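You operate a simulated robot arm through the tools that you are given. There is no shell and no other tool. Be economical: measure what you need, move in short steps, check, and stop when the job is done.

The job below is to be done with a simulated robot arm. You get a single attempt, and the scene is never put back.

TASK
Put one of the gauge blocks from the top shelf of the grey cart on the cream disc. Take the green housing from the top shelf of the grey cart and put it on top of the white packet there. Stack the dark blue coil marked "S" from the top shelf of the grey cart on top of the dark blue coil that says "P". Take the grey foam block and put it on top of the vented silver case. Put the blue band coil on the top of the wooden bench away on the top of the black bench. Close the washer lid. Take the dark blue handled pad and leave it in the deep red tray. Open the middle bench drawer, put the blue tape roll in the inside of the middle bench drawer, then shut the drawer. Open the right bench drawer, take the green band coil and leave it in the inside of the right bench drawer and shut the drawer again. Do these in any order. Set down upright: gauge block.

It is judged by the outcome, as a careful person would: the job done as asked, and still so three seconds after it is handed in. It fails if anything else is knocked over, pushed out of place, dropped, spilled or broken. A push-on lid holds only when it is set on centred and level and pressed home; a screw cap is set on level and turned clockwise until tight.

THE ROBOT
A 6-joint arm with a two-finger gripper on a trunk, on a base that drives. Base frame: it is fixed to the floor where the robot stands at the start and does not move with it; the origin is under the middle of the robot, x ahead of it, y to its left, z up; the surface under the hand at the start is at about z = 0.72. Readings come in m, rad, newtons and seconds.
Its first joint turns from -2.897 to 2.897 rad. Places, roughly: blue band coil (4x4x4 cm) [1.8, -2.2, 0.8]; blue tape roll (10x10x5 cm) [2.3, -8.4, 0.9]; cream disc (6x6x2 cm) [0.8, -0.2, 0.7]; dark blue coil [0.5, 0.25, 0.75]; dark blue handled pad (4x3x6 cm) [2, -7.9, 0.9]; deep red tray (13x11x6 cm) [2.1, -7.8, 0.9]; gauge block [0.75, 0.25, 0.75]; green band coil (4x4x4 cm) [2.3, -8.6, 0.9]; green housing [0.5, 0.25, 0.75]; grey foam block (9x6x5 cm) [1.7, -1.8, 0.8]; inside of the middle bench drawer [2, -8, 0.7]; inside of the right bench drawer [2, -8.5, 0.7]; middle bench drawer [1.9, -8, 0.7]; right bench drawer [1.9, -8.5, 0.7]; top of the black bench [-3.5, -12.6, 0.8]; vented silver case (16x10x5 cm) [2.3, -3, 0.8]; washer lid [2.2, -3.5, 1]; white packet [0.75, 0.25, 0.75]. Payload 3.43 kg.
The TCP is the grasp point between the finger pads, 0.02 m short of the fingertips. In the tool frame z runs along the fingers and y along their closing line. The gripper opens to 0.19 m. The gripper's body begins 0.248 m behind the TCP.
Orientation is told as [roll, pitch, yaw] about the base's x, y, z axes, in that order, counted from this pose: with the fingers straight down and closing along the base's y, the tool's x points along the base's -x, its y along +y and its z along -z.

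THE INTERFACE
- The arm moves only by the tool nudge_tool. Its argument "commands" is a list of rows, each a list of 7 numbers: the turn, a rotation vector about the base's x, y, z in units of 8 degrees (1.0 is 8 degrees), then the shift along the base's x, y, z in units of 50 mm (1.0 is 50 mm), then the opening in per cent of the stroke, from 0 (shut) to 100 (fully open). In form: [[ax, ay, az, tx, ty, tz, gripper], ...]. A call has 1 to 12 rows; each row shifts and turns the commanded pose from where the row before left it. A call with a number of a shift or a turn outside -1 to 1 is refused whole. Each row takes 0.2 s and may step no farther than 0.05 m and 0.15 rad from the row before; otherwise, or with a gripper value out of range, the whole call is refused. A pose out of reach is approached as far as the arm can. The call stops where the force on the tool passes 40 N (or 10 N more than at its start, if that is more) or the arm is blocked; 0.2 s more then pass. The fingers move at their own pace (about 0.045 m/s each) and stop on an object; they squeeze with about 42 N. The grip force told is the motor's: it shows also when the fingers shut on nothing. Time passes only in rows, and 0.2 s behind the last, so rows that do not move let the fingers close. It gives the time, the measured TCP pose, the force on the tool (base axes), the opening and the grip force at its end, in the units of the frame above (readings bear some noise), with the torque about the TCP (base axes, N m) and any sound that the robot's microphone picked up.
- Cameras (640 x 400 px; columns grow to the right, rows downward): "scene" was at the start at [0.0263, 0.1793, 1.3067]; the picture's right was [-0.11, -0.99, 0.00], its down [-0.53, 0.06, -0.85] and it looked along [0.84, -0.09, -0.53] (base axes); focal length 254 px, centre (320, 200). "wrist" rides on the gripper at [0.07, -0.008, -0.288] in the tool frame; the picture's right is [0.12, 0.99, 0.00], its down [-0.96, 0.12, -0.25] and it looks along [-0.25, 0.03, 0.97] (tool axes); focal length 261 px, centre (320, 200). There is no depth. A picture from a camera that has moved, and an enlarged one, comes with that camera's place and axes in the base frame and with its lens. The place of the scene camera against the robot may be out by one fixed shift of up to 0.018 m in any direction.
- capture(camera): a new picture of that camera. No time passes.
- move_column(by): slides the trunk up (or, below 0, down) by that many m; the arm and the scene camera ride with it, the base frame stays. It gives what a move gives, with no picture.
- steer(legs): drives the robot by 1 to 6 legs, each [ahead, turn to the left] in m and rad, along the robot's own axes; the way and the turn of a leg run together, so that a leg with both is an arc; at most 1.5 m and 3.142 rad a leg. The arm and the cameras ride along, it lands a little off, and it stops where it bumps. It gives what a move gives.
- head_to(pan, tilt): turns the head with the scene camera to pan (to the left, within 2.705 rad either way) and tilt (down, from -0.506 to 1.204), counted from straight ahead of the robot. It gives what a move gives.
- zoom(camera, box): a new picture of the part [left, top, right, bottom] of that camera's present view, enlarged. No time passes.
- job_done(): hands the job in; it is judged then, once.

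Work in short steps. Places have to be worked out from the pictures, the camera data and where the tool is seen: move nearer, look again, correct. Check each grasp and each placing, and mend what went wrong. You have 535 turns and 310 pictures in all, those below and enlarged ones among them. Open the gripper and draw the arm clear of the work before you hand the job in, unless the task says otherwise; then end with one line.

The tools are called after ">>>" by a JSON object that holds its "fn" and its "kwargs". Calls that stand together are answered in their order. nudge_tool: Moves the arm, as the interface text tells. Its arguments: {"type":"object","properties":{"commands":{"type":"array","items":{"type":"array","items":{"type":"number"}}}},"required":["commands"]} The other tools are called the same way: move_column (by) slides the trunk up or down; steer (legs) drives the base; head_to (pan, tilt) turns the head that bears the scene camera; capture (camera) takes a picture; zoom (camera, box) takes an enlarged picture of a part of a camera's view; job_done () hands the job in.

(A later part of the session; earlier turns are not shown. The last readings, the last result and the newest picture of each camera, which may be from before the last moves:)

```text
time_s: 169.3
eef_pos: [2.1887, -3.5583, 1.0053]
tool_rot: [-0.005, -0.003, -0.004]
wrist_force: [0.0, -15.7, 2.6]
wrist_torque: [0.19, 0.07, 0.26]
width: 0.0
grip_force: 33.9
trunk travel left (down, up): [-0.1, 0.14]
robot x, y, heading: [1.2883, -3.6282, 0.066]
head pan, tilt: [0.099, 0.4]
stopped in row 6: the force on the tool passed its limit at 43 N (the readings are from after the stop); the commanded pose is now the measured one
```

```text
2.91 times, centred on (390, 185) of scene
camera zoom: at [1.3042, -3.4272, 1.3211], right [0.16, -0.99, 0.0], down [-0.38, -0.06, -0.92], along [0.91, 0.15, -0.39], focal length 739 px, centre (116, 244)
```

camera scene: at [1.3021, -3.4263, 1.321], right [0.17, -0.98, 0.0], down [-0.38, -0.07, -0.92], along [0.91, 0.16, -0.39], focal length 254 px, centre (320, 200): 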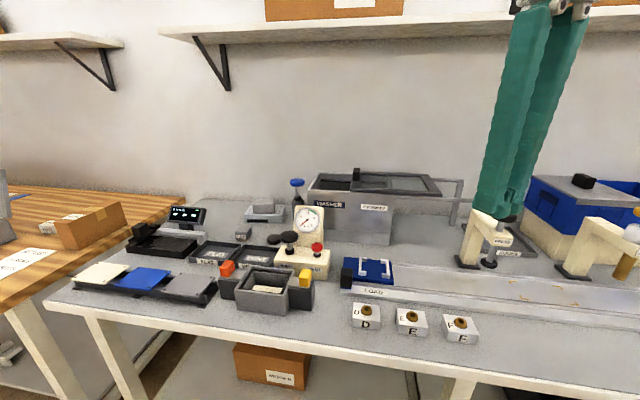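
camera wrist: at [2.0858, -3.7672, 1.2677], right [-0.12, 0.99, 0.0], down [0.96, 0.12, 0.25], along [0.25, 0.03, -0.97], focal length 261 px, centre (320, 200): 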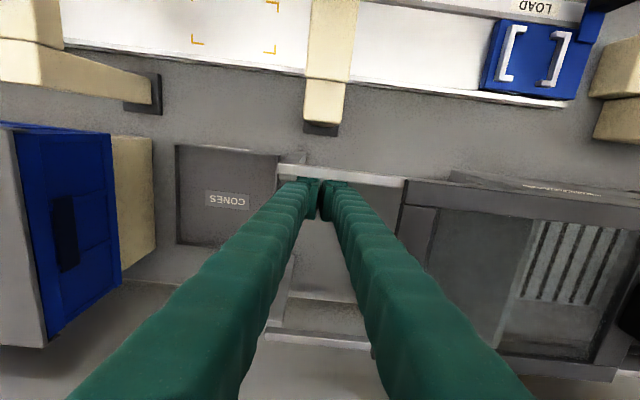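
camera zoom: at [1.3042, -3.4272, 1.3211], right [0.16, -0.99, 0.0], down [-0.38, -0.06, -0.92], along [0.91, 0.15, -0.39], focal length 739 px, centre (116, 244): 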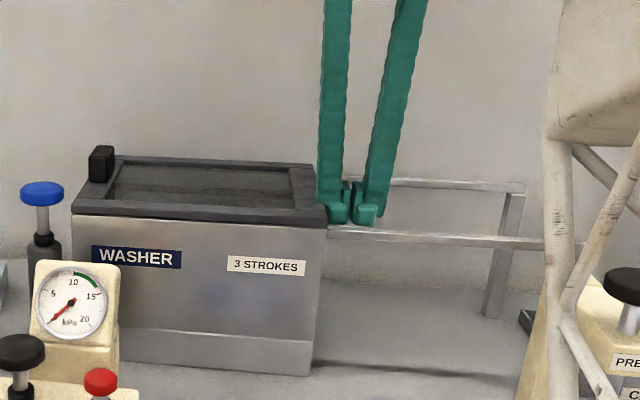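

Lid is closed against its stop. Back off, rise, and retract.

>>> {"fn": "nudge_tool", "kwargs": {"commands": [[0, 0, 0, 0, -0.6, 0, 0], [0, 0, 0, 0, -0.4, 0.7, 0], [0, 0, 0, 0, 0, 0.9, 0], [0, 0, 0, -0.7, 0, 0.7, 0], [0, 0, 0, -1, 0, 0, 0], [0, 0, 0, -1, 0, 0, 0], [0, 0, 0, -1, 0, 0, 0], [0, 0, 0, -1, 0, 0, 0], [0, 0, 0, -1, 0, 0, 0], [0, 0, 0, -1, 0, 0, 0], [0, 0, 0, -1, 0, 0, 0], [0, 0, 0, -0.9, 0, 0, 0]]}}

>>> {"fn": "zoom", "kwargs": {"camera": "scene", "box": [200, 120, 500, 290]}}

```text
time_s: 171.9
eef_pos: [1.7607, -3.6104, 1.1201]
tool_rot: [-0.005, -0.001, -0.004]
wrist_force: [1.5, -0.4, -1.8]
wrist_torque: [-0.04, 0.28, -0.03]
width: 0.0
grip_force: 34.3
trunk travel left (down, up): [-0.1, 0.14]
robot x, y, heading: [1.2895, -3.6244, 0.071]
head pan, tilt: [0.099, 0.4]
```

```text
2.13 times, centred on (350, 205) of scene
camera zoom: at [1.3042, -3.4264, 1.321], right [0.17, -0.99, 0.0], down [-0.38, -0.06, -0.92], along [0.91, 0.15, -0.39], focal length 542 px, centre (256, 189)
```

zoom: 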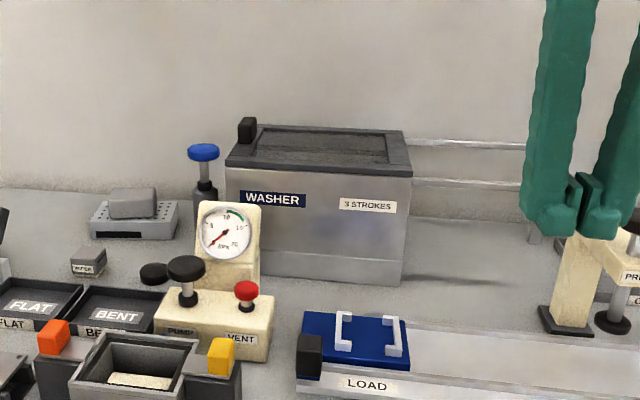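

Both bench-2 jobs are done. Drive back to the wooden bench for the blue-band coil.

>>> {"fn": "steer", "kwargs": {"legs": [[-0.25, 0], [0, 1.5], [1.4, 0], [0, -1.571]]}}

>>> {"fn": "head_to", "kwargs": {"pan": -0.1, "tilt": 0.5}}

>>> {"fn": "capture", "kwargs": {"camera": "scene"}}

```text
time_s: 188.3
eef_pos: [1.434, -2.1852, 1.1213]
tool_rot: [-0.005, -0.004, 0.019]
wrist_force: [0.5, 0.5, 0.0]
wrist_torque: [-0.03, 0.0, 0.02]
width: 0.0
grip_force: 34.5
trunk travel left (down, up): [-0.1, 0.14]
robot x, y, heading: [0.9618, -2.209, 0.092]
head pan, tilt: [0.099, 0.4]
```

```text
time_s: 189.1
eef_pos: [1.434, -2.185, 1.1224]
tool_rot: [-0.004, -0.004, 0.022]
wrist_force: [0.3, 0.4, -0.5]
wrist_torque: [0.01, -0.03, 0.0]
width: 0.0002
grip_force: 34.1
trunk travel left (down, up): [-0.1, 0.14]
robot x, y, heading: [0.9618, -2.2128, 0.091]
head pan, tilt: [-0.099, 0.499]
```

```text
202 pictures are left
camera scene: at [0.9729, -2.0306, 1.3119], right [-0.01, -1.0, 0.0], down [-0.48, 0.0, -0.88], along [0.88, -0.01, -0.48], focal length 254 px, centre (320, 200)
```

scene: 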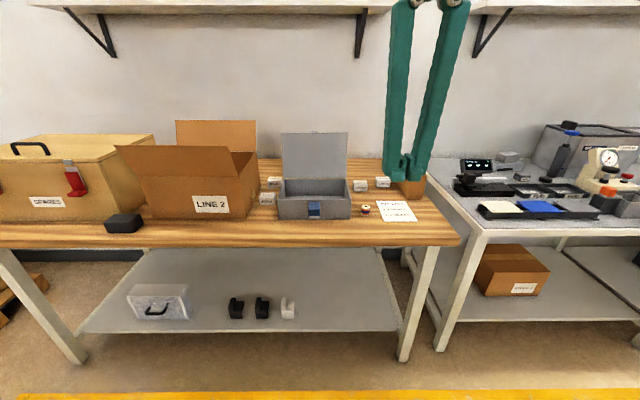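

Coil stands right of the toolbox. Move over it (≈1.78,-2.20) and look.

>>> {"fn": "nudge_tool", "kwargs": {"commands": [[0, 0, 0, 1, 0, 0, 0], [0, 0, 0, 1, 0, 0, 0], [0, 0, 0, 1, 0, 0, 0], [0, 0, 0, 1, 0, 0, 0], [0, 0, 0, 1, 0, 0, 0], [0, 0, 0, 1, 0, 0, 0], [0, 0, -0.1, 0.6, -0.3, 0, 0], [0, 0, 0, 0, 0, -0.8, 10], [0, 0, 0, 0, 0, -0.8, 30], [0, 0, 0, 0, 0, 0, 35], [0, 0, 0, 0, 0, 0, 35]]}}

>>> {"fn": "capture", "kwargs": {"camera": "wrist"}}

```text
time_s: 191.5
eef_pos: [1.7675, -2.1989, 1.0446]
tool_rot: [-0.005, -0.003, 0.004]
wrist_force: [-0.3, 0.4, 0.2]
wrist_torque: [-0.01, 0.02, 0.01]
width: 0.0665
grip_force: 0.1
trunk travel left (down, up): [-0.1, 0.14]
robot x, y, heading: [0.9642, -2.2092, 0.086]
head pan, tilt: [-0.099, 0.499]
```

```text
201 pictures are left
camera wrist: at [1.6959, -2.2066, 1.3311], right [-0.12, 0.99, -0.01], down [0.96, 0.12, 0.25], along [0.25, 0.03, -0.97], focal length 261 px, centre (320, 200)
```

wrist: 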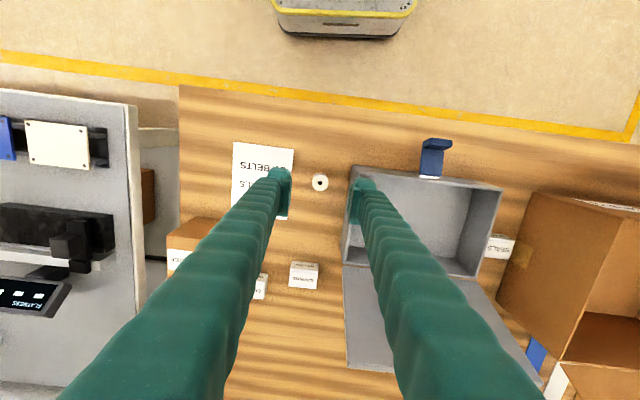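

The toolbox wall is only ~5 cm from the coil's centre, so I'll yaw the hand 90° and grip along x.

>>> {"fn": "nudge_tool", "kwargs": {"commands": [[0, 0, 1, 0.44, 0.08, 0, 35], [0, 0, 1, 0, 0, 0, 35], [0, 0, 1, 0, 0, 0, 35], [0, 0, 1, 0, 0, 0, 35], [0, 0, 1, 0, 0, 0, 35], [0, 0, 1, 0, 0, 0, 35], [0, 0, 1, 0, 0, 0, 35], [0, 0, 1, 0, 0, 0, 35], [0, 0, 1, 0, 0, 0, 35], [0, 0, 1, 0, 0, -0.6, 35], [0, 0, 1, 0, 0, -0.8, 35], [0, 0, 0.25, 0, 0, -0.8, 35]]}}

>>> {"fn": "zoom", "kwargs": {"camera": "wrist", "box": [200, 100, 440, 250]}}

>>> {"fn": "zoom", "kwargs": {"camera": "scene", "box": [280, 130, 440, 230]}}

```text
time_s: 194.1
eef_pos: [1.7888, -2.1983, 0.9307]
tool_rot: [-0.007, -0.003, 1.577]
wrist_force: [-0.2, 0.0, -0.1]
wrist_torque: [-0.02, -0.09, -0.01]
width: 0.0664
grip_force: 0.1
trunk travel left (down, up): [-0.1, 0.14]
robot x, y, heading: [0.9629, -2.2151, 0.092]
head pan, tilt: [-0.099, 0.499]
```

```text
2.67 times, centred on (320, 175) of wrist
camera zoom: at [1.7955, -2.2692, 1.2192], right [-0.99, -0.13, -0.01], down [-0.12, 0.96, 0.25], along [-0.03, 0.25, -0.97], focal length 695 px, centre (320, 267)
```

zoom: 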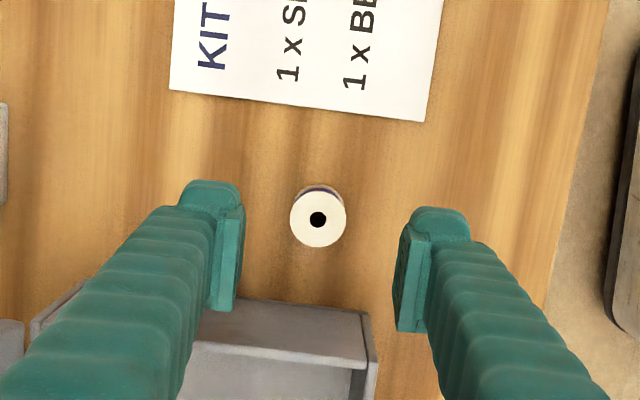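

```text
4.00 times, centred on (360, 180) of scene
camera zoom: at [0.9728, -2.0307, 1.3119], right [-0.01, -1.0, 0.0], down [-0.48, 0.0, -0.88], along [0.88, -0.01, -0.48], focal length 1016 px, centre (160, 280)
```

zoom: 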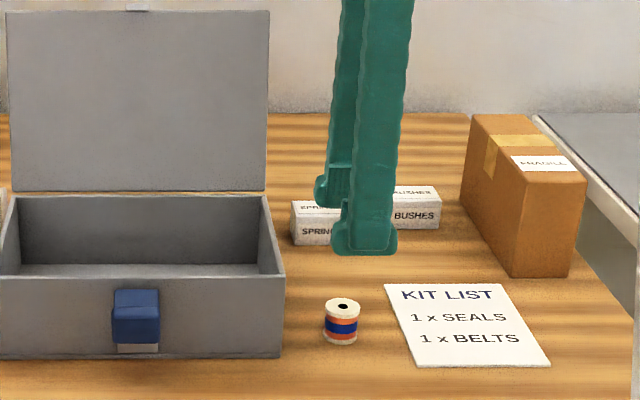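

Coil is centred (≈33 mm diameter). Descend to z≈0.812 and close.

>>> {"fn": "nudge_tool", "kwargs": {"commands": [[0, 0, 0, 0, 0.03, -0.9, 35], [0, 0, 0, 0, 0, -0.9, 35], [0, 0, 0, 0, 0, -0.35, 35], [0, 0, 0, 0, 0, -0.2, 35], [0, 0, 0, 0, 0, 0, 35]]}}

>>> {"fn": "zoom", "kwargs": {"camera": "scene", "box": [330, 180, 410, 240]}}

```text
time_s: 195.1
eef_pos: [1.7882, -2.1985, 0.819]
tool_rot: [-0.014, -0.001, 1.576]
wrist_force: [-0.6, 0.4, 22.3]
wrist_torque: [-0.09, 1.03, 0.01]
width: 0.0672
grip_force: 1.0
trunk travel left (down, up): [-0.1, 0.14]
robot x, y, heading: [0.964, -2.2084, 0.091]
head pan, tilt: [-0.099, 0.499]
stopped in row 5: the force on the tool passed its limit at 46 N (the readings are from after the stop); the commanded pose is now the measured one
```

```text
6.67 times, centred on (370, 210) of scene
camera zoom: at [0.9724, -2.0307, 1.3121], right [-0.01, -1.0, 0.0], down [-0.48, 0.0, -0.88], along [0.88, -0.01, -0.48], focal length 1694 px, centre (-13, 133)
```

zoom: 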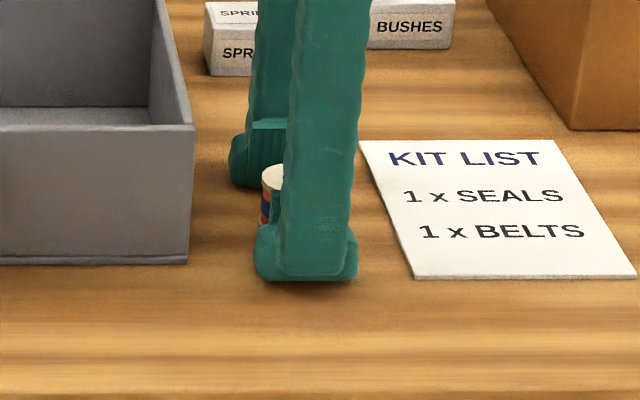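

Fingertips touched the bench (z≈0.80). Raise 5 mm and close on the coil.

>>> {"fn": "nudge_tool", "kwargs": {"commands": [[0, 0, 0, 0, 0, 0.1, 35], [0, 0, 0, 0, 0, 0, 0], [0, 0, 0, 0, 0, 0, 0], [0, 0, 0, 0, 0, 0, 0], [0, 0, 0, 0, 0, 0, 0], [0, 0, 0, 0, 0, 0, 0]]}}

>>> {"fn": "zoom", "kwargs": {"camera": "wrist", "box": [200, 100, 440, 250]}}

```text
time_s: 196.5
eef_pos: [1.7896, -2.1981, 0.8224]
tool_rot: [-0.01, -0.003, 1.576]
wrist_force: [0.3, -0.4, -0.7]
wrist_torque: [0.02, 0.04, 0.01]
width: 0.029
grip_force: 42.2
trunk travel left (down, up): [-0.1, 0.14]
robot x, y, heading: [0.9582, -2.2158, 0.088]
head pan, tilt: [-0.099, 0.499]
```

```text
2.67 times, centred on (320, 175) of wrist
camera zoom: at [1.794, -2.2687, 1.1109], right [-0.99, -0.12, -0.01], down [-0.12, 0.96, 0.25], along [-0.02, 0.25, -0.97], focal length 695 px, centre (320, 267)
```

zoom: 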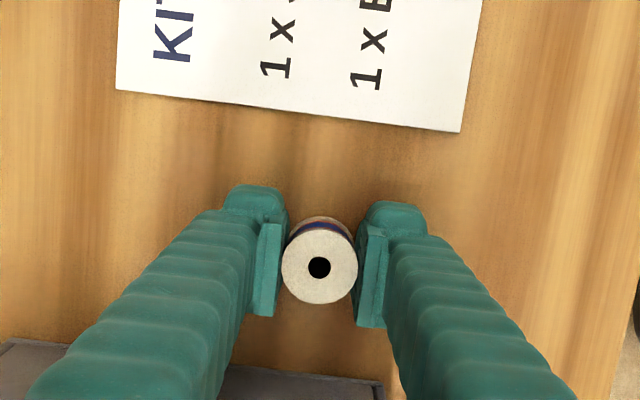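

Held. Lift, retract, and look down the aisle for the way to the black bench.

>>> {"fn": "nudge_tool", "kwargs": {"commands": [[0, 0, 0, 0, 0, 1, 0], [0, 0, 0, 0, 0, 1, 0], [0, 0, 0, 0, 0, 1, 0], [0, 0, 0, 0, 0, 1, 0], [0, 0, 0, 0, 0, 1, 0], [0, 0, 0, 0, 0, 1, 0], [0, 0, 0, -1, 0, 0, 0], [0, 0, 0, -1, 0, 0, 0], [0, 0, 0, -1, 0, 0, 0], [0, 0, 0, -1, 0, 0, 0], [0, 0, 0, -1, 0, 0, 0], [0, 0, 0, -1, 0, 0, 0]]}}

>>> {"fn": "nudge_tool", "kwargs": {"commands": [[0, 0, 0, -1, 0, 0, 0], [0, 0, 0, -0.6, 0, 0, 0]]}}

>>> {"fn": "steer", "kwargs": {"legs": [[0, -1.66]]}}

>>> {"fn": "head_to", "kwargs": {"pan": 0.0, "tilt": 0.2}}

>>> {"fn": "capture", "kwargs": {"camera": "scene"}}

```text
time_s: 199.1
eef_pos: [1.4885, -2.1983, 1.1207]
tool_rot: [-0.009, -0.002, 1.575]
wrist_force: [1.0, 0.8, -1.0]
wrist_torque: [-0.01, 0.36, 0.02]
width: 0.0288
grip_force: 41.8
trunk travel left (down, up): [-0.1, 0.14]
robot x, y, heading: [0.9636, -2.2101, 0.09]
head pan, tilt: [-0.099, 0.499]
```

```text
time_s: 199.7
eef_pos: [1.4076, -2.1962, 1.1228]
tool_rot: [-0.01, 0.0, 1.576]
wrist_force: [1.3, -0.3, -1.6]
wrist_torque: [0.03, 0.22, 0.0]
width: 0.0285
grip_force: 42.4
trunk travel left (down, up): [-0.1, 0.14]
robot x, y, heading: [0.9659, -2.2135, 0.089]
head pan, tilt: [-0.099, 0.499]
```

```text
time_s: 204.4
eef_pos: [0.9236, -2.6536, 1.1231]
tool_rot: [-0.011, -0.002, -0.121]
wrist_force: [0.8, 0.1, -1.2]
wrist_torque: [0.02, 0.01, 0.04]
width: 0.0288
grip_force: 41.7
trunk travel left (down, up): [-0.1, 0.14]
robot x, y, heading: [0.9639, -2.2133, -1.606]
head pan, tilt: [-0.099, 0.499]
```

```text
time_s: 205.2
eef_pos: [0.9233, -2.6551, 1.1225]
tool_rot: [-0.01, 0.0, -0.12]
wrist_force: [0.8, 0.3, 0.2]
wrist_torque: [-0.01, 0.0, -0.01]
width: 0.0289
grip_force: 41.7
trunk travel left (down, up): [-0.1, 0.14]
robot x, y, heading: [0.9627, -2.2173, -1.605]
head pan, tilt: [0.0, 0.201]
```

```text
196 pictures are left
camera scene: at [1.1572, -2.2625, 1.3395], right [-1.0, 0.04, 0.0], down [0.01, 0.2, -0.98], along [-0.03, -0.98, -0.2], focal length 254 px, centre (320, 200)
```

scene: 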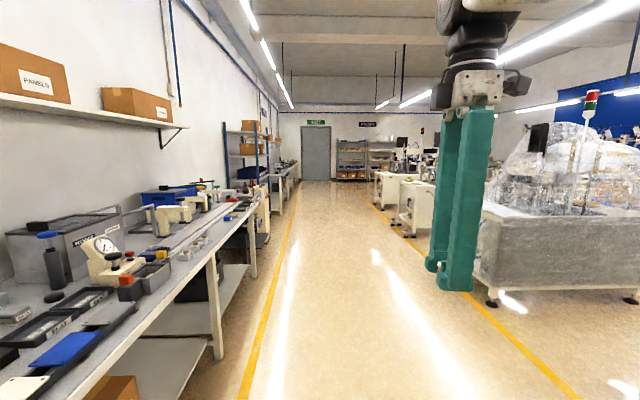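

The aisle is clear. Drive ~4.4 m down it and look again.

>>> {"fn": "steer", "kwargs": {"legs": [[0, -0.01], [1.5, 0], [1.5, 0.05], [1.4, 0]]}}

>>> {"fn": "head_to", "kwargs": {"pan": -0.1, "tilt": 0.2}}

>>> {"fn": "capture", "kwargs": {"camera": "scene"}}

```text
time_s: 227.1
eef_pos: [0.624, -7.1483, 1.1258]
tool_rot: [-0.01, -0.002, -0.156]
wrist_force: [0.0, -0.3, 0.4]
wrist_torque: [0.01, 0.0, 0.0]
width: 0.0292
grip_force: 41.9
trunk travel left (down, up): [-0.1, 0.14]
robot x, y, heading: [0.6773, -6.7064, -1.641]
head pan, tilt: [0.0, 0.201]
```

```text
time_s: 227.7
eef_pos: [0.6229, -7.1485, 1.1236]
tool_rot: [-0.011, -0.003, -0.159]
wrist_force: [0.5, 0.8, -1.0]
wrist_torque: [0.03, 0.03, 0.03]
width: 0.0292
grip_force: 41.8
trunk travel left (down, up): [-0.1, 0.14]
robot x, y, heading: [0.6756, -6.7047, -1.641]
head pan, tilt: [-0.099, 0.201]
```

```text
195 pictures are left
camera scene: at [0.8625, -6.7633, 1.3396], right [-0.99, 0.17, 0.0], down [0.03, 0.2, -0.98], along [-0.17, -0.97, -0.2], focal length 254 px, centre (320, 200)
```

scene: 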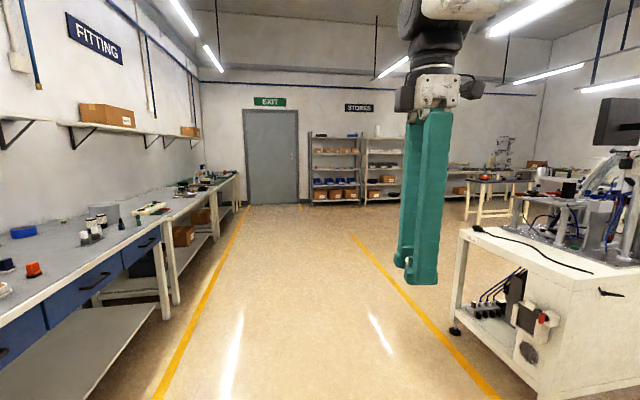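

Continue ~3 m with a small heading correction, then look toward the black bench.

>>> {"fn": "steer", "kwargs": {"legs": [[0, 0.07], [1.5, 0], [1.5, 0]]}}

>>> {"fn": "head_to", "kwargs": {"pan": -0.75, "tilt": 0.2}}

>>> {"fn": "capture", "kwargs": {"camera": "scene"}}

```text
time_s: 242.9
eef_pos: [0.6806, -10.2034, 1.123]
tool_rot: [-0.011, -0.002, -0.08]
wrist_force: [1.1, -0.6, -1.3]
wrist_torque: [0.01, 0.03, -0.02]
width: 0.029
grip_force: 42.7
trunk travel left (down, up): [-0.1, 0.14]
robot x, y, heading: [0.7005, -9.7584, -1.569]
head pan, tilt: [-0.099, 0.201]
```

```text
time_s: 243.9
eef_pos: [0.6806, -10.2036, 1.1231]
tool_rot: [-0.012, -0.002, -0.08]
wrist_force: [-0.3, 0.0, -1.0]
wrist_torque: [-0.03, 0.02, 0.0]
width: 0.0293
grip_force: 41.8
trunk travel left (down, up): [-0.1, 0.14]
robot x, y, heading: [0.7043, -9.7592, -1.572]
head pan, tilt: [-0.75, 0.201]
```

```text
194 pictures are left
camera scene: at [0.8342, -9.7765, 1.3396], right [-0.74, 0.68, 0.0], down [0.13, 0.15, -0.98], along [-0.66, -0.72, -0.2], focal length 254 px, centre (320, 200)
```

scene: 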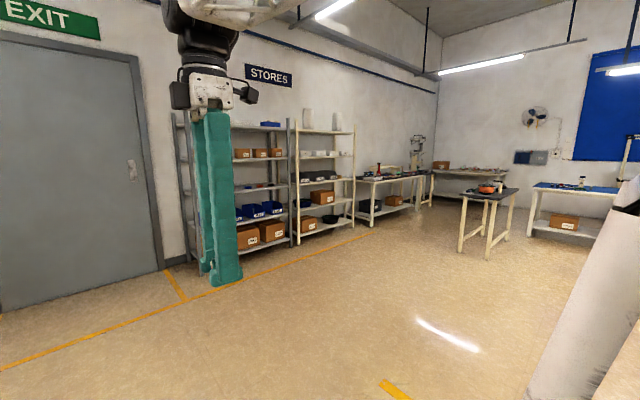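

>>> {"fn": "zoom", "kwargs": {"camera": "scene", "box": [340, 120, 540, 260]}}

```text
2.86 times, centred on (440, 190) of scene
camera zoom: at [0.8342, -9.7765, 1.3396], right [-0.74, 0.68, 0.0], down [0.13, 0.15, -0.98], along [-0.66, -0.72, -0.2], focal length 726 px, centre (-23, 229)
```

zoom: 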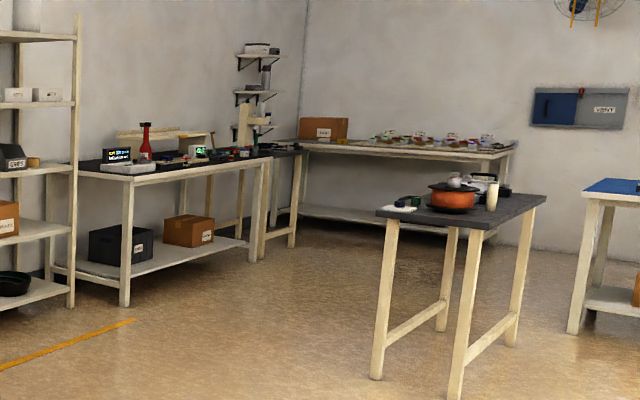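

The black bench runs along the far wall, front edge y≈-12.16, x from -2.5 to -4.2. Go 0.7 m on, turn toward it and check.

>>> {"fn": "steer", "kwargs": {"legs": [[0.7, 0], [0, -1.286]]}}

>>> {"fn": "head_to", "kwargs": {"pan": 0.0, "tilt": 0.25}}

>>> {"fn": "capture", "kwargs": {"camera": "scene"}}

```text
time_s: 251.2
eef_pos: [0.266, -10.5622, 1.1233]
tool_rot: [-0.009, -0.002, -1.391]
wrist_force: [0.1, 0.7, 0.5]
wrist_torque: [0.02, 0.01, -0.02]
width: 0.0293
grip_force: 42.0
trunk travel left (down, up): [-0.1, 0.14]
robot x, y, heading: [0.7017, -10.4706, -2.879]
head pan, tilt: [-0.75, 0.201]
```

```text
time_s: 252.3
eef_pos: [0.2651, -10.5615, 1.1233]
tool_rot: [-0.01, 0.0, -1.394]
wrist_force: [0.6, 0.2, -0.5]
wrist_torque: [-0.04, -0.02, -0.03]
width: 0.0289
grip_force: 41.9
trunk travel left (down, up): [-0.1, 0.14]
robot x, y, heading: [0.6997, -10.47, -2.879]
head pan, tilt: [0.0, 0.25]
```

```text
192 pictures are left
camera scene: at [0.7173, -10.6794, 1.335], right [-0.26, 0.97, 0.0], down [0.24, 0.06, -0.97], along [-0.94, -0.25, -0.25], focal length 254 px, centre (320, 200)
```

scene: 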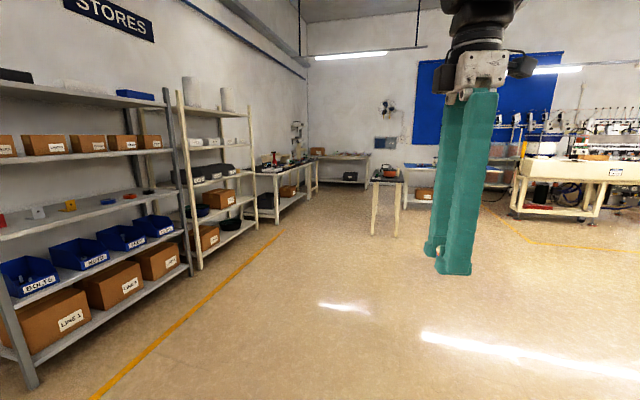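

Clear. Drive 3 m and look at the bench top.

>>> {"fn": "steer", "kwargs": {"legs": [[1.5, 0], [1.3, 0]]}}

>>> {"fn": "head_to", "kwargs": {"pan": 0.6, "tilt": 0.35}}

>>> {"fn": "capture", "kwargs": {"camera": "scene"}}

```text
time_s: 266.1
eef_pos: [-2.4839, -11.2995, 1.1238]
tool_rot: [-0.01, -0.003, -1.401]
wrist_force: [0.6, 0.0, 0.2]
wrist_torque: [0.0, -0.05, 0.0]
width: 0.029
grip_force: 42.0
trunk travel left (down, up): [-0.1, 0.14]
robot x, y, heading: [-2.0507, -11.2116, -2.885]
head pan, tilt: [0.0, 0.25]
```

```text
time_s: 267.1
eef_pos: [-2.4843, -11.2994, 1.1232]
tool_rot: [-0.011, -0.002, -1.4]
wrist_force: [-0.2, 0.0, -0.3]
wrist_torque: [0.0, -0.02, 0.01]
width: 0.0295
grip_force: 42.4
trunk travel left (down, up): [-0.1, 0.14]
robot x, y, heading: [-2.052, -11.2141, -2.889]
head pan, tilt: [0.6, 0.351]
```

```text
191 pictures are left
camera scene: at [-2.0044, -11.4684, 1.3256], right [-0.76, 0.66, 0.0], down [0.23, 0.26, -0.94], along [-0.62, -0.71, -0.34], focal length 254 px, centre (320, 200)
```

scene: 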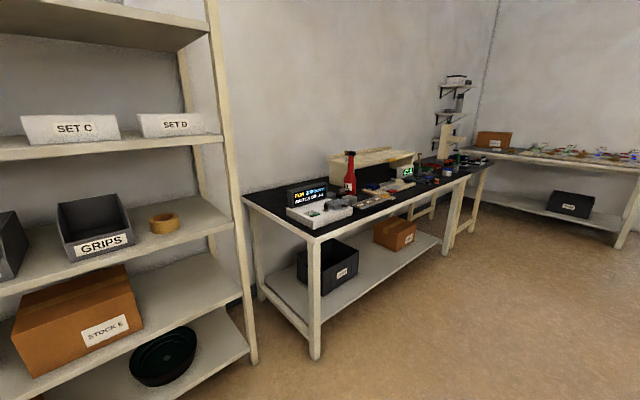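

>>> {"fn": "zoom", "kwargs": {"camera": "scene", "box": [240, 130, 480, 250]}}

```text
2.67 times, centred on (360, 190) of scene
camera zoom: at [-2.0044, -11.4684, 1.3256], right [-0.76, 0.66, 0.0], down [0.23, 0.26, -0.94], along [-0.62, -0.71, -0.34], focal length 678 px, centre (213, 227)
```

zoom: 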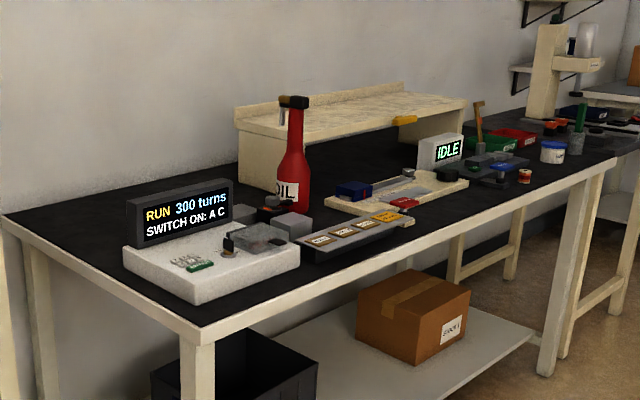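

Black bench is in view. Drive to stand in front of its middle and face it.

>>> {"fn": "steer", "kwargs": {"legs": [[0, 0.026], [1.4, 0], [0, 1.292]]}}

>>> {"fn": "head_to", "kwargs": {"pan": -0.1, "tilt": 0.55}}

>>> {"fn": "capture", "kwargs": {"camera": "scene"}}

```text
time_s: 277.8
eef_pos: [-3.4147, -12.038, 1.124]
tool_rot: [-0.01, -0.003, -0.074]
wrist_force: [-0.4, 0.2, 0.4]
wrist_torque: [-0.07, -0.02, 0.0]
width: 0.0293
grip_force: 42.2
trunk travel left (down, up): [-0.1, 0.14]
robot x, y, heading: [-3.3968, -11.5964, -1.56]
head pan, tilt: [0.6, 0.351]
```

```text
time_s: 278.9
eef_pos: [-3.4142, -12.0387, 1.1239]
tool_rot: [-0.012, 0.0, -0.074]
wrist_force: [-0.9, -0.6, -1.2]
wrist_torque: [0.03, -0.01, -0.02]
width: 0.0292
grip_force: 42.1
trunk travel left (down, up): [-0.1, 0.14]
robot x, y, heading: [-3.3977, -11.5963, -1.557]
head pan, tilt: [-0.099, 0.55]
```

```text
189 pictures are left
camera scene: at [-3.2081, -11.6322, 1.3073], right [-1.0, 0.09, 0.0], down [0.05, 0.52, -0.85], along [-0.07, -0.85, -0.52], focal length 254 px, centre (320, 200)
```

scene: 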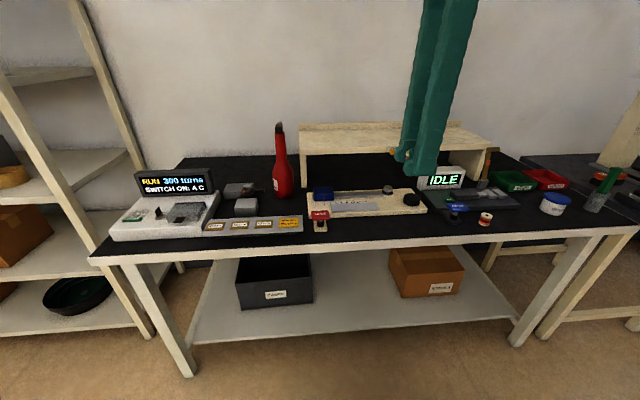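

Free strip on the bench front around (-3.50,-12.295). Rotate the hand to grip along x and move above there.

>>> {"fn": "nudge_tool", "kwargs": {"commands": [[0, 0, -1, -0.4, -0.8, 0, 0], [0, 0, -1, -0.4, -0.8, 0, 0], [0, 0, -1, -0.4, -0.8, 0, 0], [0, 0, -1, -0.4, -0.8, 0, 0], [0, 0, -1, 0, -0.9, 0, 0], [0, 0, -1, 0, -0.8, 0, 0], [0, 0, -1, 0, 0, -0.8, 0], [0, 0, -1, 0, 0, -0.8, 0], [0, 0, -1, 0, 0, -0.6, 0], [0, 0, -1, 0, 0, 0, 0], [0, 0, -0.7, 0, 0, 0, 0]]}}

>>> {"fn": "capture", "kwargs": {"camera": "wrist"}}

>>> {"fn": "zoom", "kwargs": {"camera": "scene", "box": [300, 140, 500, 260]}}

```text
time_s: 281.3
eef_pos: [-3.4946, -12.285, 1.0123]
tool_rot: [-0.011, -0.001, -1.571]
wrist_force: [-0.5, 0.6, -0.4]
wrist_torque: [-0.01, 0.0, 0.01]
width: 0.0292
grip_force: 41.9
trunk travel left (down, up): [-0.1, 0.14]
robot x, y, heading: [-3.3943, -11.5967, -1.558]
head pan, tilt: [-0.099, 0.55]
```

```text
188 pictures are left
camera wrist: at [-3.5003, -12.2145, 1.3009], right [0.99, 0.12, -0.01], down [0.12, -0.96, 0.25], along [0.02, -0.25, -0.97], focal length 261 px, centre (320, 200)
```

wrist: 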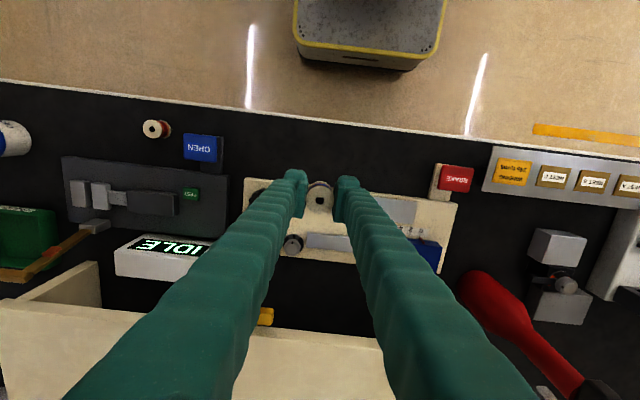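

```text
3.20 times, centred on (400, 200) of scene
camera zoom: at [-3.2082, -11.6323, 1.3073], right [-1.0, 0.09, 0.0], down [0.05, 0.52, -0.85], along [-0.07, -0.85, -0.52], focal length 813 px, centre (64, 200)
```

zoom: 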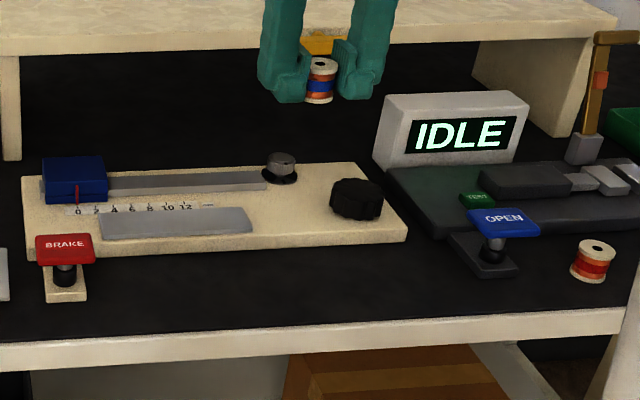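

The strip spans y ≈ -12.19 to -12.296, so place at y≈-12.243. Shift and descend.

>>> {"fn": "nudge_tool", "kwargs": {"commands": [[0, 0, 0, 0, 0.84, 0, 0], [0, 0, 0, 0, 0, -1, 0], [0, 0, 0, 0, 0, -1, 0], [0, 0, 0, 0, 0, -0.9, 0], [0, 0, 0, 0, 0, -0.4, 0], [0, 0, 0, 0, 0, 0, 0]]}}

>>> {"fn": "zoom", "kwargs": {"camera": "wrist", "box": [200, 80, 440, 230]}}

>>> {"fn": "zoom", "kwargs": {"camera": "scene", "box": [320, 180, 460, 260]}}

```text
time_s: 282.7
eef_pos: [-3.4936, -12.2403, 0.8483]
tool_rot: [-0.012, -0.002, -1.567]
wrist_force: [0.2, -0.2, -0.2]
wrist_torque: [-0.01, 0.0, -0.01]
width: 0.0293
grip_force: 42.3
trunk travel left (down, up): [-0.1, 0.14]
robot x, y, heading: [-3.3974, -11.5958, -1.56]
head pan, tilt: [-0.099, 0.55]
```

```text
2.67 times, centred on (320, 155) of wrist
camera zoom: at [-3.4999, -12.1699, 1.136], right [0.99, 0.12, -0.01], down [0.12, -0.96, 0.25], along [0.02, -0.25, -0.97], focal length 695 px, centre (320, 320)
```

zoom: 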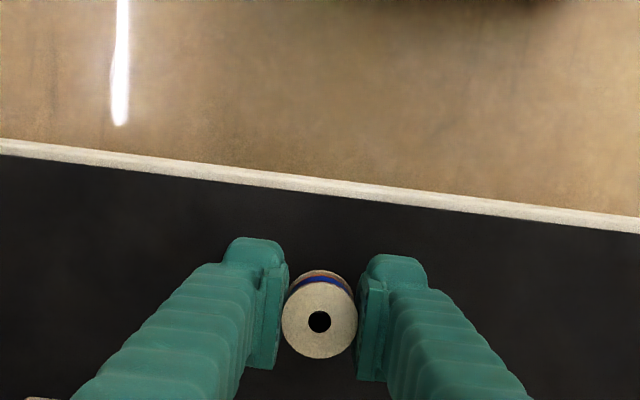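

```text
4.57 times, centred on (390, 220) of scene
camera zoom: at [-3.2082, -11.6322, 1.3073], right [-1.0, 0.09, 0.0], down [0.05, 0.52, -0.85], along [-0.07, -0.85, -0.52], focal length 1162 px, centre (0, 109)
```

zoom: 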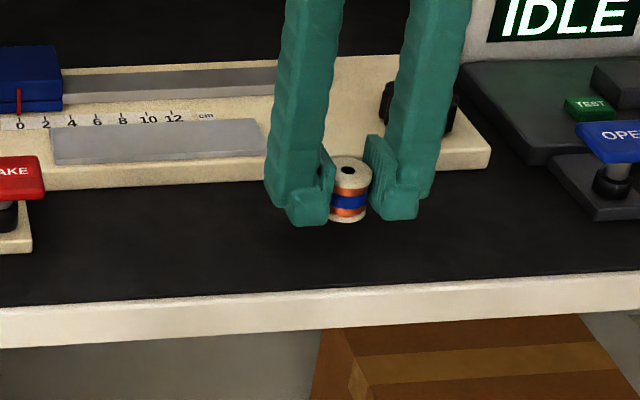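

Good spot, ~5 cm inside the edge. Lower to contact in small rows.

>>> {"fn": "nudge_tool", "kwargs": {"commands": [[0, 0, 0, 0, 0, -0.15, 0], [0, 0, 0, 0, 0, -0.15, 0], [0, 0, 0, 0, 0, -0.1, 0], [0, 0, 0, 0, 0, -0.05, 0], [0, 0, 0, 0, 0, 0, 0]]}}

```text
time_s: 283.9
eef_pos: [-3.4952, -12.2417, 0.8248]
tool_rot: [-0.01, -0.002, -1.568]
wrist_force: [-0.3, 0.4, -0.8]
wrist_torque: [0.01, 0.01, -0.02]
width: 0.0294
grip_force: 41.7
trunk travel left (down, up): [-0.1, 0.14]
robot x, y, heading: [-3.3962, -11.5936, -1.564]
head pan, tilt: [-0.099, 0.55]
```

>>> {"fn": "nudge_tool", "kwargs": {"commands": [[0, 0, 0, 0, 0, -0.04, 0], [0, 0, 0, 0, 0, -0.04, 0], [0, 0, 0, 0, 0, 0, 0]]}}

```text
time_s: 284.7
eef_pos: [-3.4938, -12.2438, 0.8226]
tool_rot: [-0.011, -0.004, -1.569]
wrist_force: [-0.9, 1.7, 19.7]
wrist_torque: [0.05, -0.06, 0.0]
width: 0.0291
grip_force: 41.5
trunk travel left (down, up): [-0.1, 0.14]
robot x, y, heading: [-3.3969, -11.5957, -1.564]
head pan, tilt: [-0.099, 0.55]
```

Contact (20 N). Release and rise.

>>> {"fn": "nudge_tool", "kwargs": {"commands": [[0, 0, 0, 0, 0, 0.02, 0], [0, 0, 0, 0, 0, 0, 30], [0, 0, 0, 0, 0, 0, 30], [0, 0, 0, 0, 0, 0, 30], [0, 0, 0, 0, 0, 0.5, 30], [0, 0, 0, 0, 0, 1, 30], [0, 0, 0, 0, 0, 1, 30], [0, 0, 0, 0, 0, 1, 0], [0, 0, 0, 0, 0, 1, 0], [0, 0, 0, 0, 0.9, 0.3, 0], [0, 0, 0, 0, 1, 0, 0], [0, 0, 0, 0, 1, 0, 0]]}}

>>> {"fn": "zoom", "kwargs": {"camera": "scene", "box": [320, 180, 460, 260]}}

```text
time_s: 287.3
eef_pos: [-3.4956, -12.0978, 1.0612]
tool_rot: [-0.011, 0.0, -1.569]
wrist_force: [-0.6, -0.9, 0.0]
wrist_torque: [0.32, -0.05, 0.0]
width: 0.0001
grip_force: 34.1
trunk travel left (down, up): [-0.1, 0.14]
robot x, y, heading: [-3.3936, -11.5966, -1.553]
head pan, tilt: [-0.099, 0.55]
```

```text
4.57 times, centred on (390, 220) of scene
camera zoom: at [-3.2083, -11.6331, 1.3073], right [-1.0, 0.09, 0.0], down [0.05, 0.52, -0.85], along [-0.07, -0.85, -0.52], focal length 1162 px, centre (0, 109)
```

zoom: 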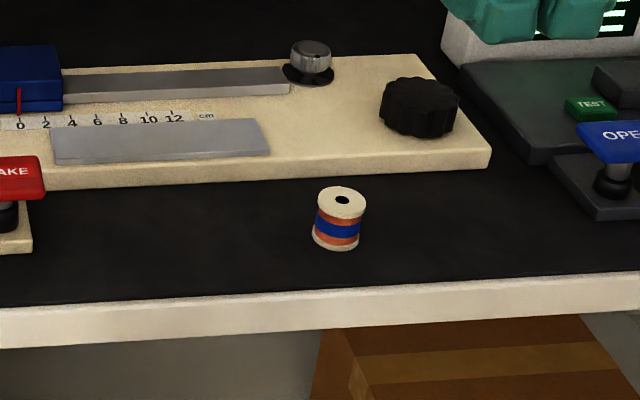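

Coil stands on the black bench. Raise the hand and drive back to the aisle by the fitting bench.

>>> {"fn": "nudge_tool", "kwargs": {"commands": [[0, 0, 0, 0.3, 0.6, 0.6, 0], [0, 0, 0, 0.3, 0.6, 0.6, 0], [0, 0, 0, 0, 0, 0.6, 0]]}}

>>> {"fn": "steer", "kwargs": {"legs": [[0, 1.82], [1.5, 0], [1.5, 0], [1.24, 0], [0, 1.302]]}}

>>> {"fn": "head_to", "kwargs": {"pan": -0.3, "tilt": 0.25}}

>>> {"fn": "capture", "kwargs": {"camera": "scene"}}

```text
time_s: 288.1
eef_pos: [-3.4669, -12.0378, 1.1531]
tool_rot: [-0.011, -0.002, -1.569]
wrist_force: [-0.3, 1.1, 0.0]
wrist_torque: [-0.02, -0.01, -0.02]
width: 0.0001
grip_force: 34.4
trunk travel left (down, up): [-0.1, 0.14]
robot x, y, heading: [-3.3987, -11.5916, -1.556]
head pan, tilt: [-0.099, 0.55]
```

```text
time_s: 316.1
eef_pos: [0.6635, -9.9903, 1.153]
tool_rot: [-0.011, -0.002, 1.588]
wrist_force: [0.0, -0.9, 0.5]
wrist_torque: [-0.01, 0.03, -0.04]
width: 0.0002
grip_force: 34.4
trunk travel left (down, up): [-0.1, 0.14]
robot x, y, heading: [0.5941, -10.4324, 1.595]
head pan, tilt: [-0.099, 0.55]
```

```text
time_s: 316.9
eef_pos: [0.6631, -9.9905, 1.1537]
tool_rot: [-0.009, -0.003, 1.586]
wrist_force: [0.5, -0.2, 0.3]
wrist_torque: [-0.01, 0.01, 0.04]
width: 0.0
grip_force: 34.1
trunk travel left (down, up): [-0.1, 0.14]
robot x, y, heading: [0.5964, -10.4351, 1.597]
head pan, tilt: [-0.3, 0.25]
```

```text
183 pictures are left
camera scene: at [0.4227, -10.4184, 1.335], right [0.96, -0.27, 0.0], down [-0.07, -0.24, -0.97], along [0.26, 0.93, -0.25], focal length 254 px, centre (320, 200)
```

scene: 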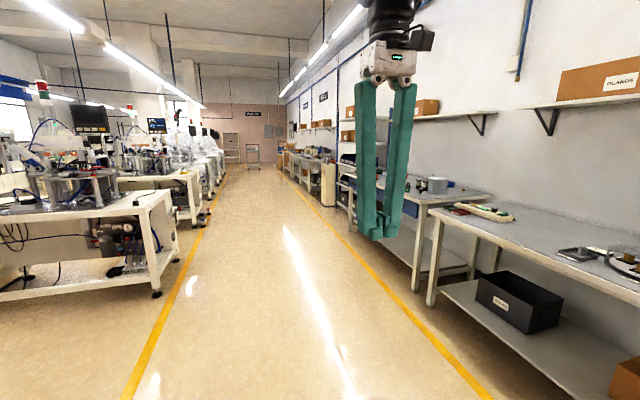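

Drive up to about (0.85,-8.2) and face the fitting bench.

>>> {"fn": "steer", "kwargs": {"legs": [[0, -0.138], [1.2, 0], [1.04, 0], [0, -1.459]]}}

>>> {"fn": "head_to", "kwargs": {"pan": 0.0, "tilt": 0.4}}

>>> {"fn": "capture", "kwargs": {"camera": "scene"}}

```text
time_s: 332.3
eef_pos: [1.3275, -8.3135, 1.154]
tool_rot: [-0.009, 0.0, -0.035]
wrist_force: [-0.4, -0.2, 0.5]
wrist_torque: [0.0, -0.03, 0.01]
width: 0.0
grip_force: 34.3
trunk travel left (down, up): [-0.1, 0.14]
robot x, y, heading: [0.8897, -8.2212, -0.019]
head pan, tilt: [-0.3, 0.25]
```

```text
time_s: 333.1
eef_pos: [1.3278, -8.3129, 1.1543]
tool_rot: [-0.009, -0.002, -0.035]
wrist_force: [0.0, 0.2, -0.5]
wrist_torque: [0.02, -0.04, 0.01]
width: 0.0
grip_force: 34.3
trunk travel left (down, up): [-0.1, 0.14]
robot x, y, heading: [0.888, -8.2261, -0.028]
head pan, tilt: [0.0, 0.4]
```

```text
182 pictures are left
camera scene: at [0.9233, -8.0375, 1.3211], right [-0.03, -1.0, 0.0], down [-0.39, 0.01, -0.92], along [0.92, -0.03, -0.39], focal length 254 px, centre (320, 200)
```

scene: 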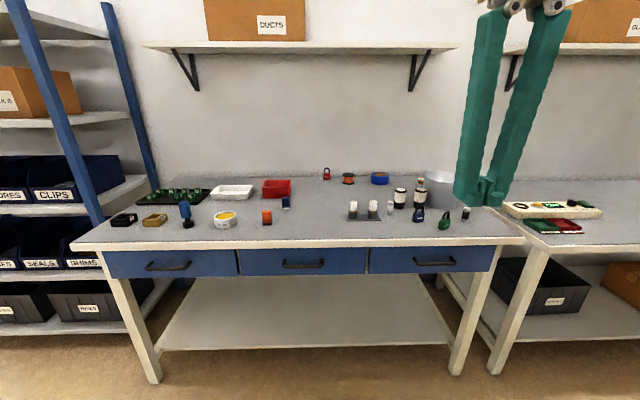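

>>> {"fn": "zoom", "kwargs": {"camera": "scene", "box": [90, 150, 310, 290]}}

>>> {"fn": "zoom", "kwargs": {"camera": "scene", "box": [290, 150, 510, 290]}}

```text
2.86 times, centred on (200, 220) of scene
camera zoom: at [0.9233, -8.0375, 1.3211], right [-0.03, -1.0, 0.0], down [-0.39, 0.01, -0.92], along [0.92, -0.03, -0.39], focal length 726 px, centre (663, 143)
```

zoom: 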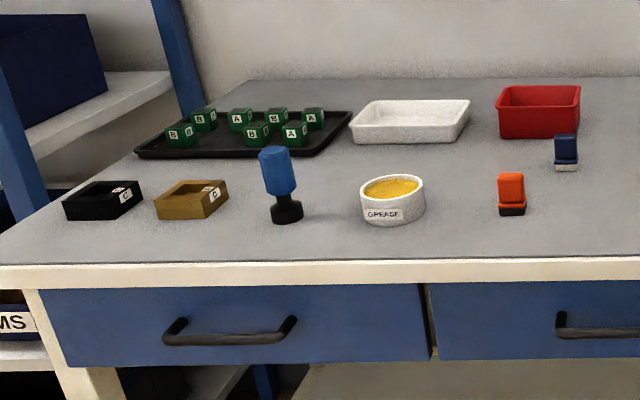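

```text
2.86 times, centred on (400, 220) of scene
camera zoom: at [0.9233, -8.0375, 1.3211], right [-0.03, -1.0, 0.0], down [-0.39, 0.01, -0.92], along [0.92, -0.03, -0.39], focal length 726 px, centre (91, 143)
```

zoom: 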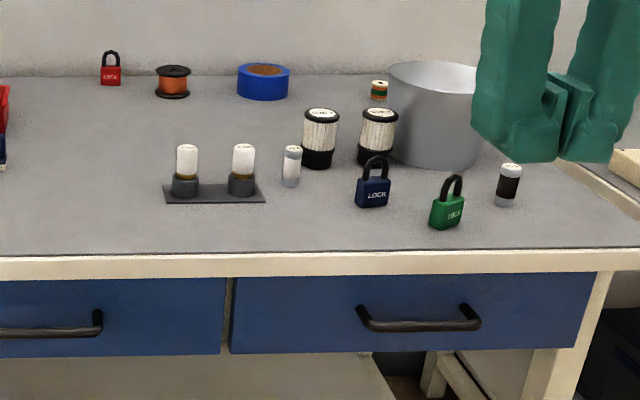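

Dark blue pad sits just in front of the red tray; the tape roll and the green-band coil are at the back. First the pad: drive to about (1.25,-7.95).

>>> {"fn": "steer", "kwargs": {"legs": [[0, 1.597], [0.27, 0], [0, -1.571], [0.36, 0]]}}

>>> {"fn": "head_to", "kwargs": {"pan": 0.0, "tilt": 0.55}}

>>> {"fn": "capture", "kwargs": {"camera": "scene"}}

>>> {"fn": "capture", "kwargs": {"camera": "wrist"}}

```text
time_s: 344.9
eef_pos: [1.7049, -8.0359, 1.155]
tool_rot: [-0.01, -0.005, -0.006]
wrist_force: [0.2, 0.6, 0.5]
wrist_torque: [-0.1, -0.01, 0.0]
width: 0.0001
grip_force: 34.0
trunk travel left (down, up): [-0.1, 0.14]
robot x, y, heading: [1.2624, -7.9606, -0.001]
head pan, tilt: [0.0, 0.4]
```

```text
time_s: 345.6
eef_pos: [1.705, -8.0366, 1.155]
tool_rot: [-0.01, -0.002, -0.009]
wrist_force: [0.0, 0.6, 0.0]
wrist_torque: [-0.01, 0.0, -0.02]
width: 0.0001
grip_force: 33.9
trunk travel left (down, up): [-0.1, 0.14]
robot x, y, heading: [1.2628, -7.962, -0.001]
head pan, tilt: [0.0, 0.55]
```

```text
179 pictures are left
camera scene: at [1.2905, -7.7708, 1.3074], right [0.0, -1.0, 0.0], down [-0.52, 0.0, -0.85], along [0.85, 0.0, -0.52], focal length 254 px, centre (320, 200)
```

scene: 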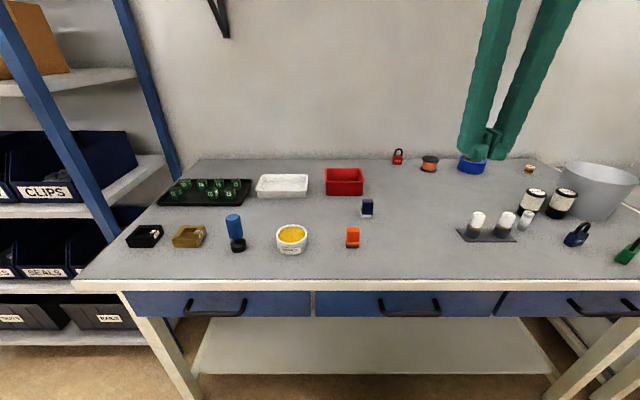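

```text
178 pictures are left
camera wrist: at [1.6336, -8.0407, 1.4419], right [-0.11, 0.99, -0.01], down [0.96, 0.11, 0.25], along [0.25, 0.02, -0.97], focal length 261 px, centre (320, 200)
```

wrist: 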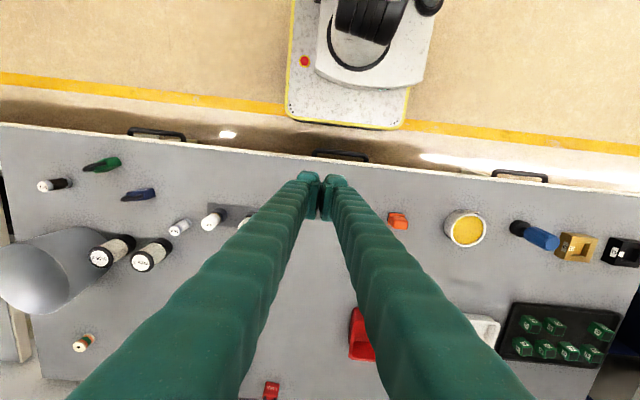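

Pad ≈ (1.99,-7.92). Move above it and look.

>>> {"fn": "nudge_tool", "kwargs": {"commands": [[0, 0, 0, 0.85, 0.4, 0, 0], [0, 0, 0, 0.85, 0.4, 0, 0], [0, 0, 0, 0.85, 0.4, 0, 0], [0, 0, 0, 0.85, 0.4, 0, 20], [0, 0, 0, 0.85, 0.4, 0, 35], [0, 0, 0, 0.85, 0.3, 0, 40], [0, 0, 0, 0, 0, -1, 40], [0, 0, 0, 0, 0, -1, 40], [0, 0, 0, 0, 0, 0, 40]]}}

>>> {"fn": "capture", "kwargs": {"camera": "wrist"}}

>>> {"fn": "zoom", "kwargs": {"camera": "scene", "box": [300, 140, 440, 240]}}

```text
time_s: 347.6
eef_pos: [1.9637, -7.9247, 1.0557]
tool_rot: [-0.01, -0.003, -0.009]
wrist_force: [0.6, 0.1, -0.3]
wrist_torque: [0.01, -0.03, 0.04]
width: 0.076
grip_force: 0.1
trunk travel left (down, up): [-0.1, 0.14]
robot x, y, heading: [1.2613, -7.9574, 0.003]
head pan, tilt: [0.0, 0.55]
```

```text
177 pictures are left
camera wrist: at [1.8929, -7.9296, 1.3432], right [-0.11, 0.99, -0.01], down [0.96, 0.11, 0.25], along [0.25, 0.02, -0.97], focal length 261 px, centre (320, 200)
```

wrist: 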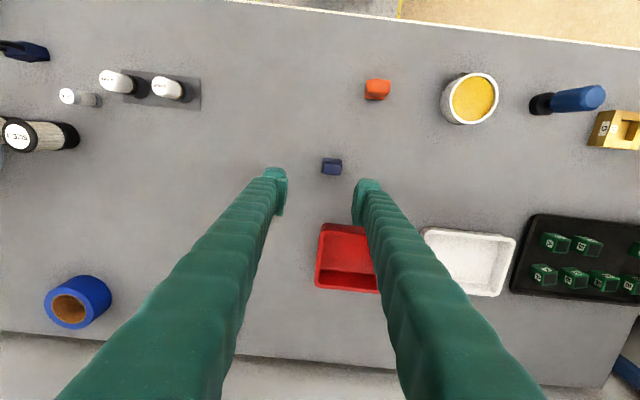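

```text
4.00 times, centred on (370, 190) of scene
camera zoom: at [1.2907, -7.7707, 1.3073], right [0.0, -1.0, 0.0], down [-0.52, 0.0, -0.85], along [0.85, 0.0, -0.52], focal length 1016 px, centre (120, 240)
```

zoom: 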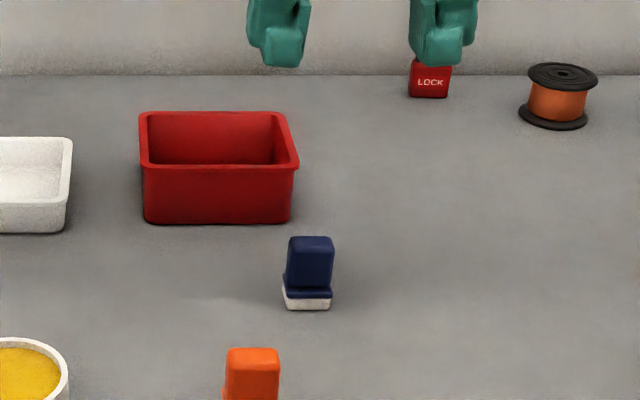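

>>> {"fn": "zoom", "kwargs": {"camera": "wrist", "box": [260, 120, 420, 220]}}

```text
4.00 times, centred on (340, 170) of wrist
camera zoom: at [1.8929, -7.9296, 1.3432], right [-0.11, 0.99, -0.01], down [0.96, 0.11, 0.25], along [0.25, 0.02, -0.97], focal length 1043 px, centre (240, 320)
```

zoom: 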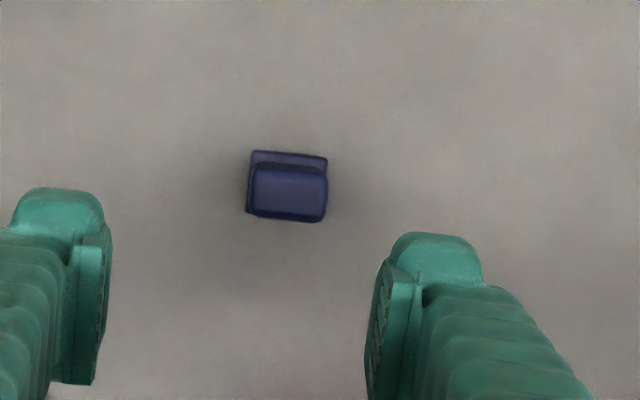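

Pad is aligned with the axes, centre ≈ (1.952,-7.905). Align and descend to z≈0.90.

>>> {"fn": "nudge_tool", "kwargs": {"commands": [[0, 0, 0, -0.24, 0.4, -0.7, 40], [0, 0, 0, 0, 0, -1, 40], [0, 0, 0, 0, 0, -1, 35], [0, 0, 0, 0, 0, -0.4, 35], [0, 0, 0, 0, 0, 0, 35]]}}

>>> {"fn": "zoom", "kwargs": {"camera": "wrist", "box": [200, 100, 440, 250]}}

>>> {"fn": "zoom", "kwargs": {"camera": "scene", "box": [320, 140, 420, 220]}}

```text
time_s: 348.8
eef_pos: [1.9461, -7.9023, 0.8977]
tool_rot: [-0.01, -0.002, -0.01]
wrist_force: [-0.5, 0.7, -0.1]
wrist_torque: [0.0, -0.01, 0.0]
width: 0.0666
grip_force: 0.0
trunk travel left (down, up): [-0.1, 0.14]
robot x, y, heading: [1.264, -7.9601, 0.001]
head pan, tilt: [0.0, 0.55]
```

```text
2.67 times, centred on (320, 175) of wrist
camera zoom: at [1.8746, -7.9068, 1.1874], right [-0.11, 0.99, -0.01], down [0.96, 0.11, 0.25], along [0.25, 0.02, -0.97], focal length 695 px, centre (320, 267)
```

zoom: 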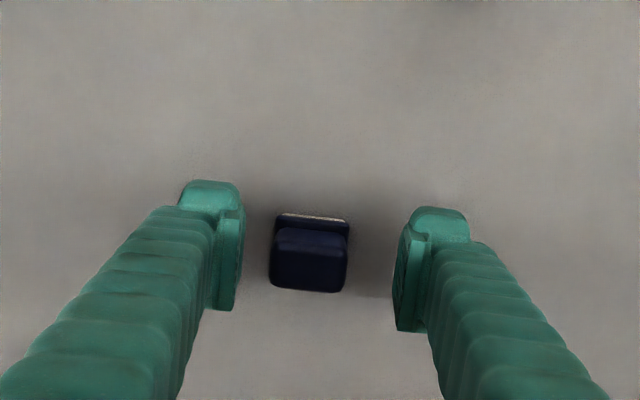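

```text
5.00 times, centred on (370, 180) of scene
camera zoom: at [1.2905, -7.7707, 1.3073], right [0.0, -1.0, 0.0], down [-0.52, 0.0, -0.85], along [0.85, 0.0, -0.52], focal length 1270 px, centre (70, 300)
```

zoom: 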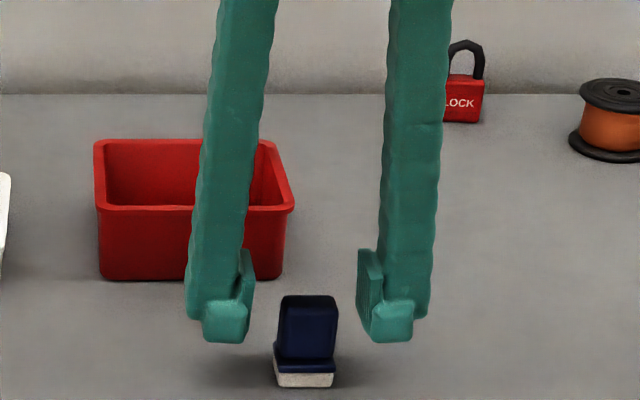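

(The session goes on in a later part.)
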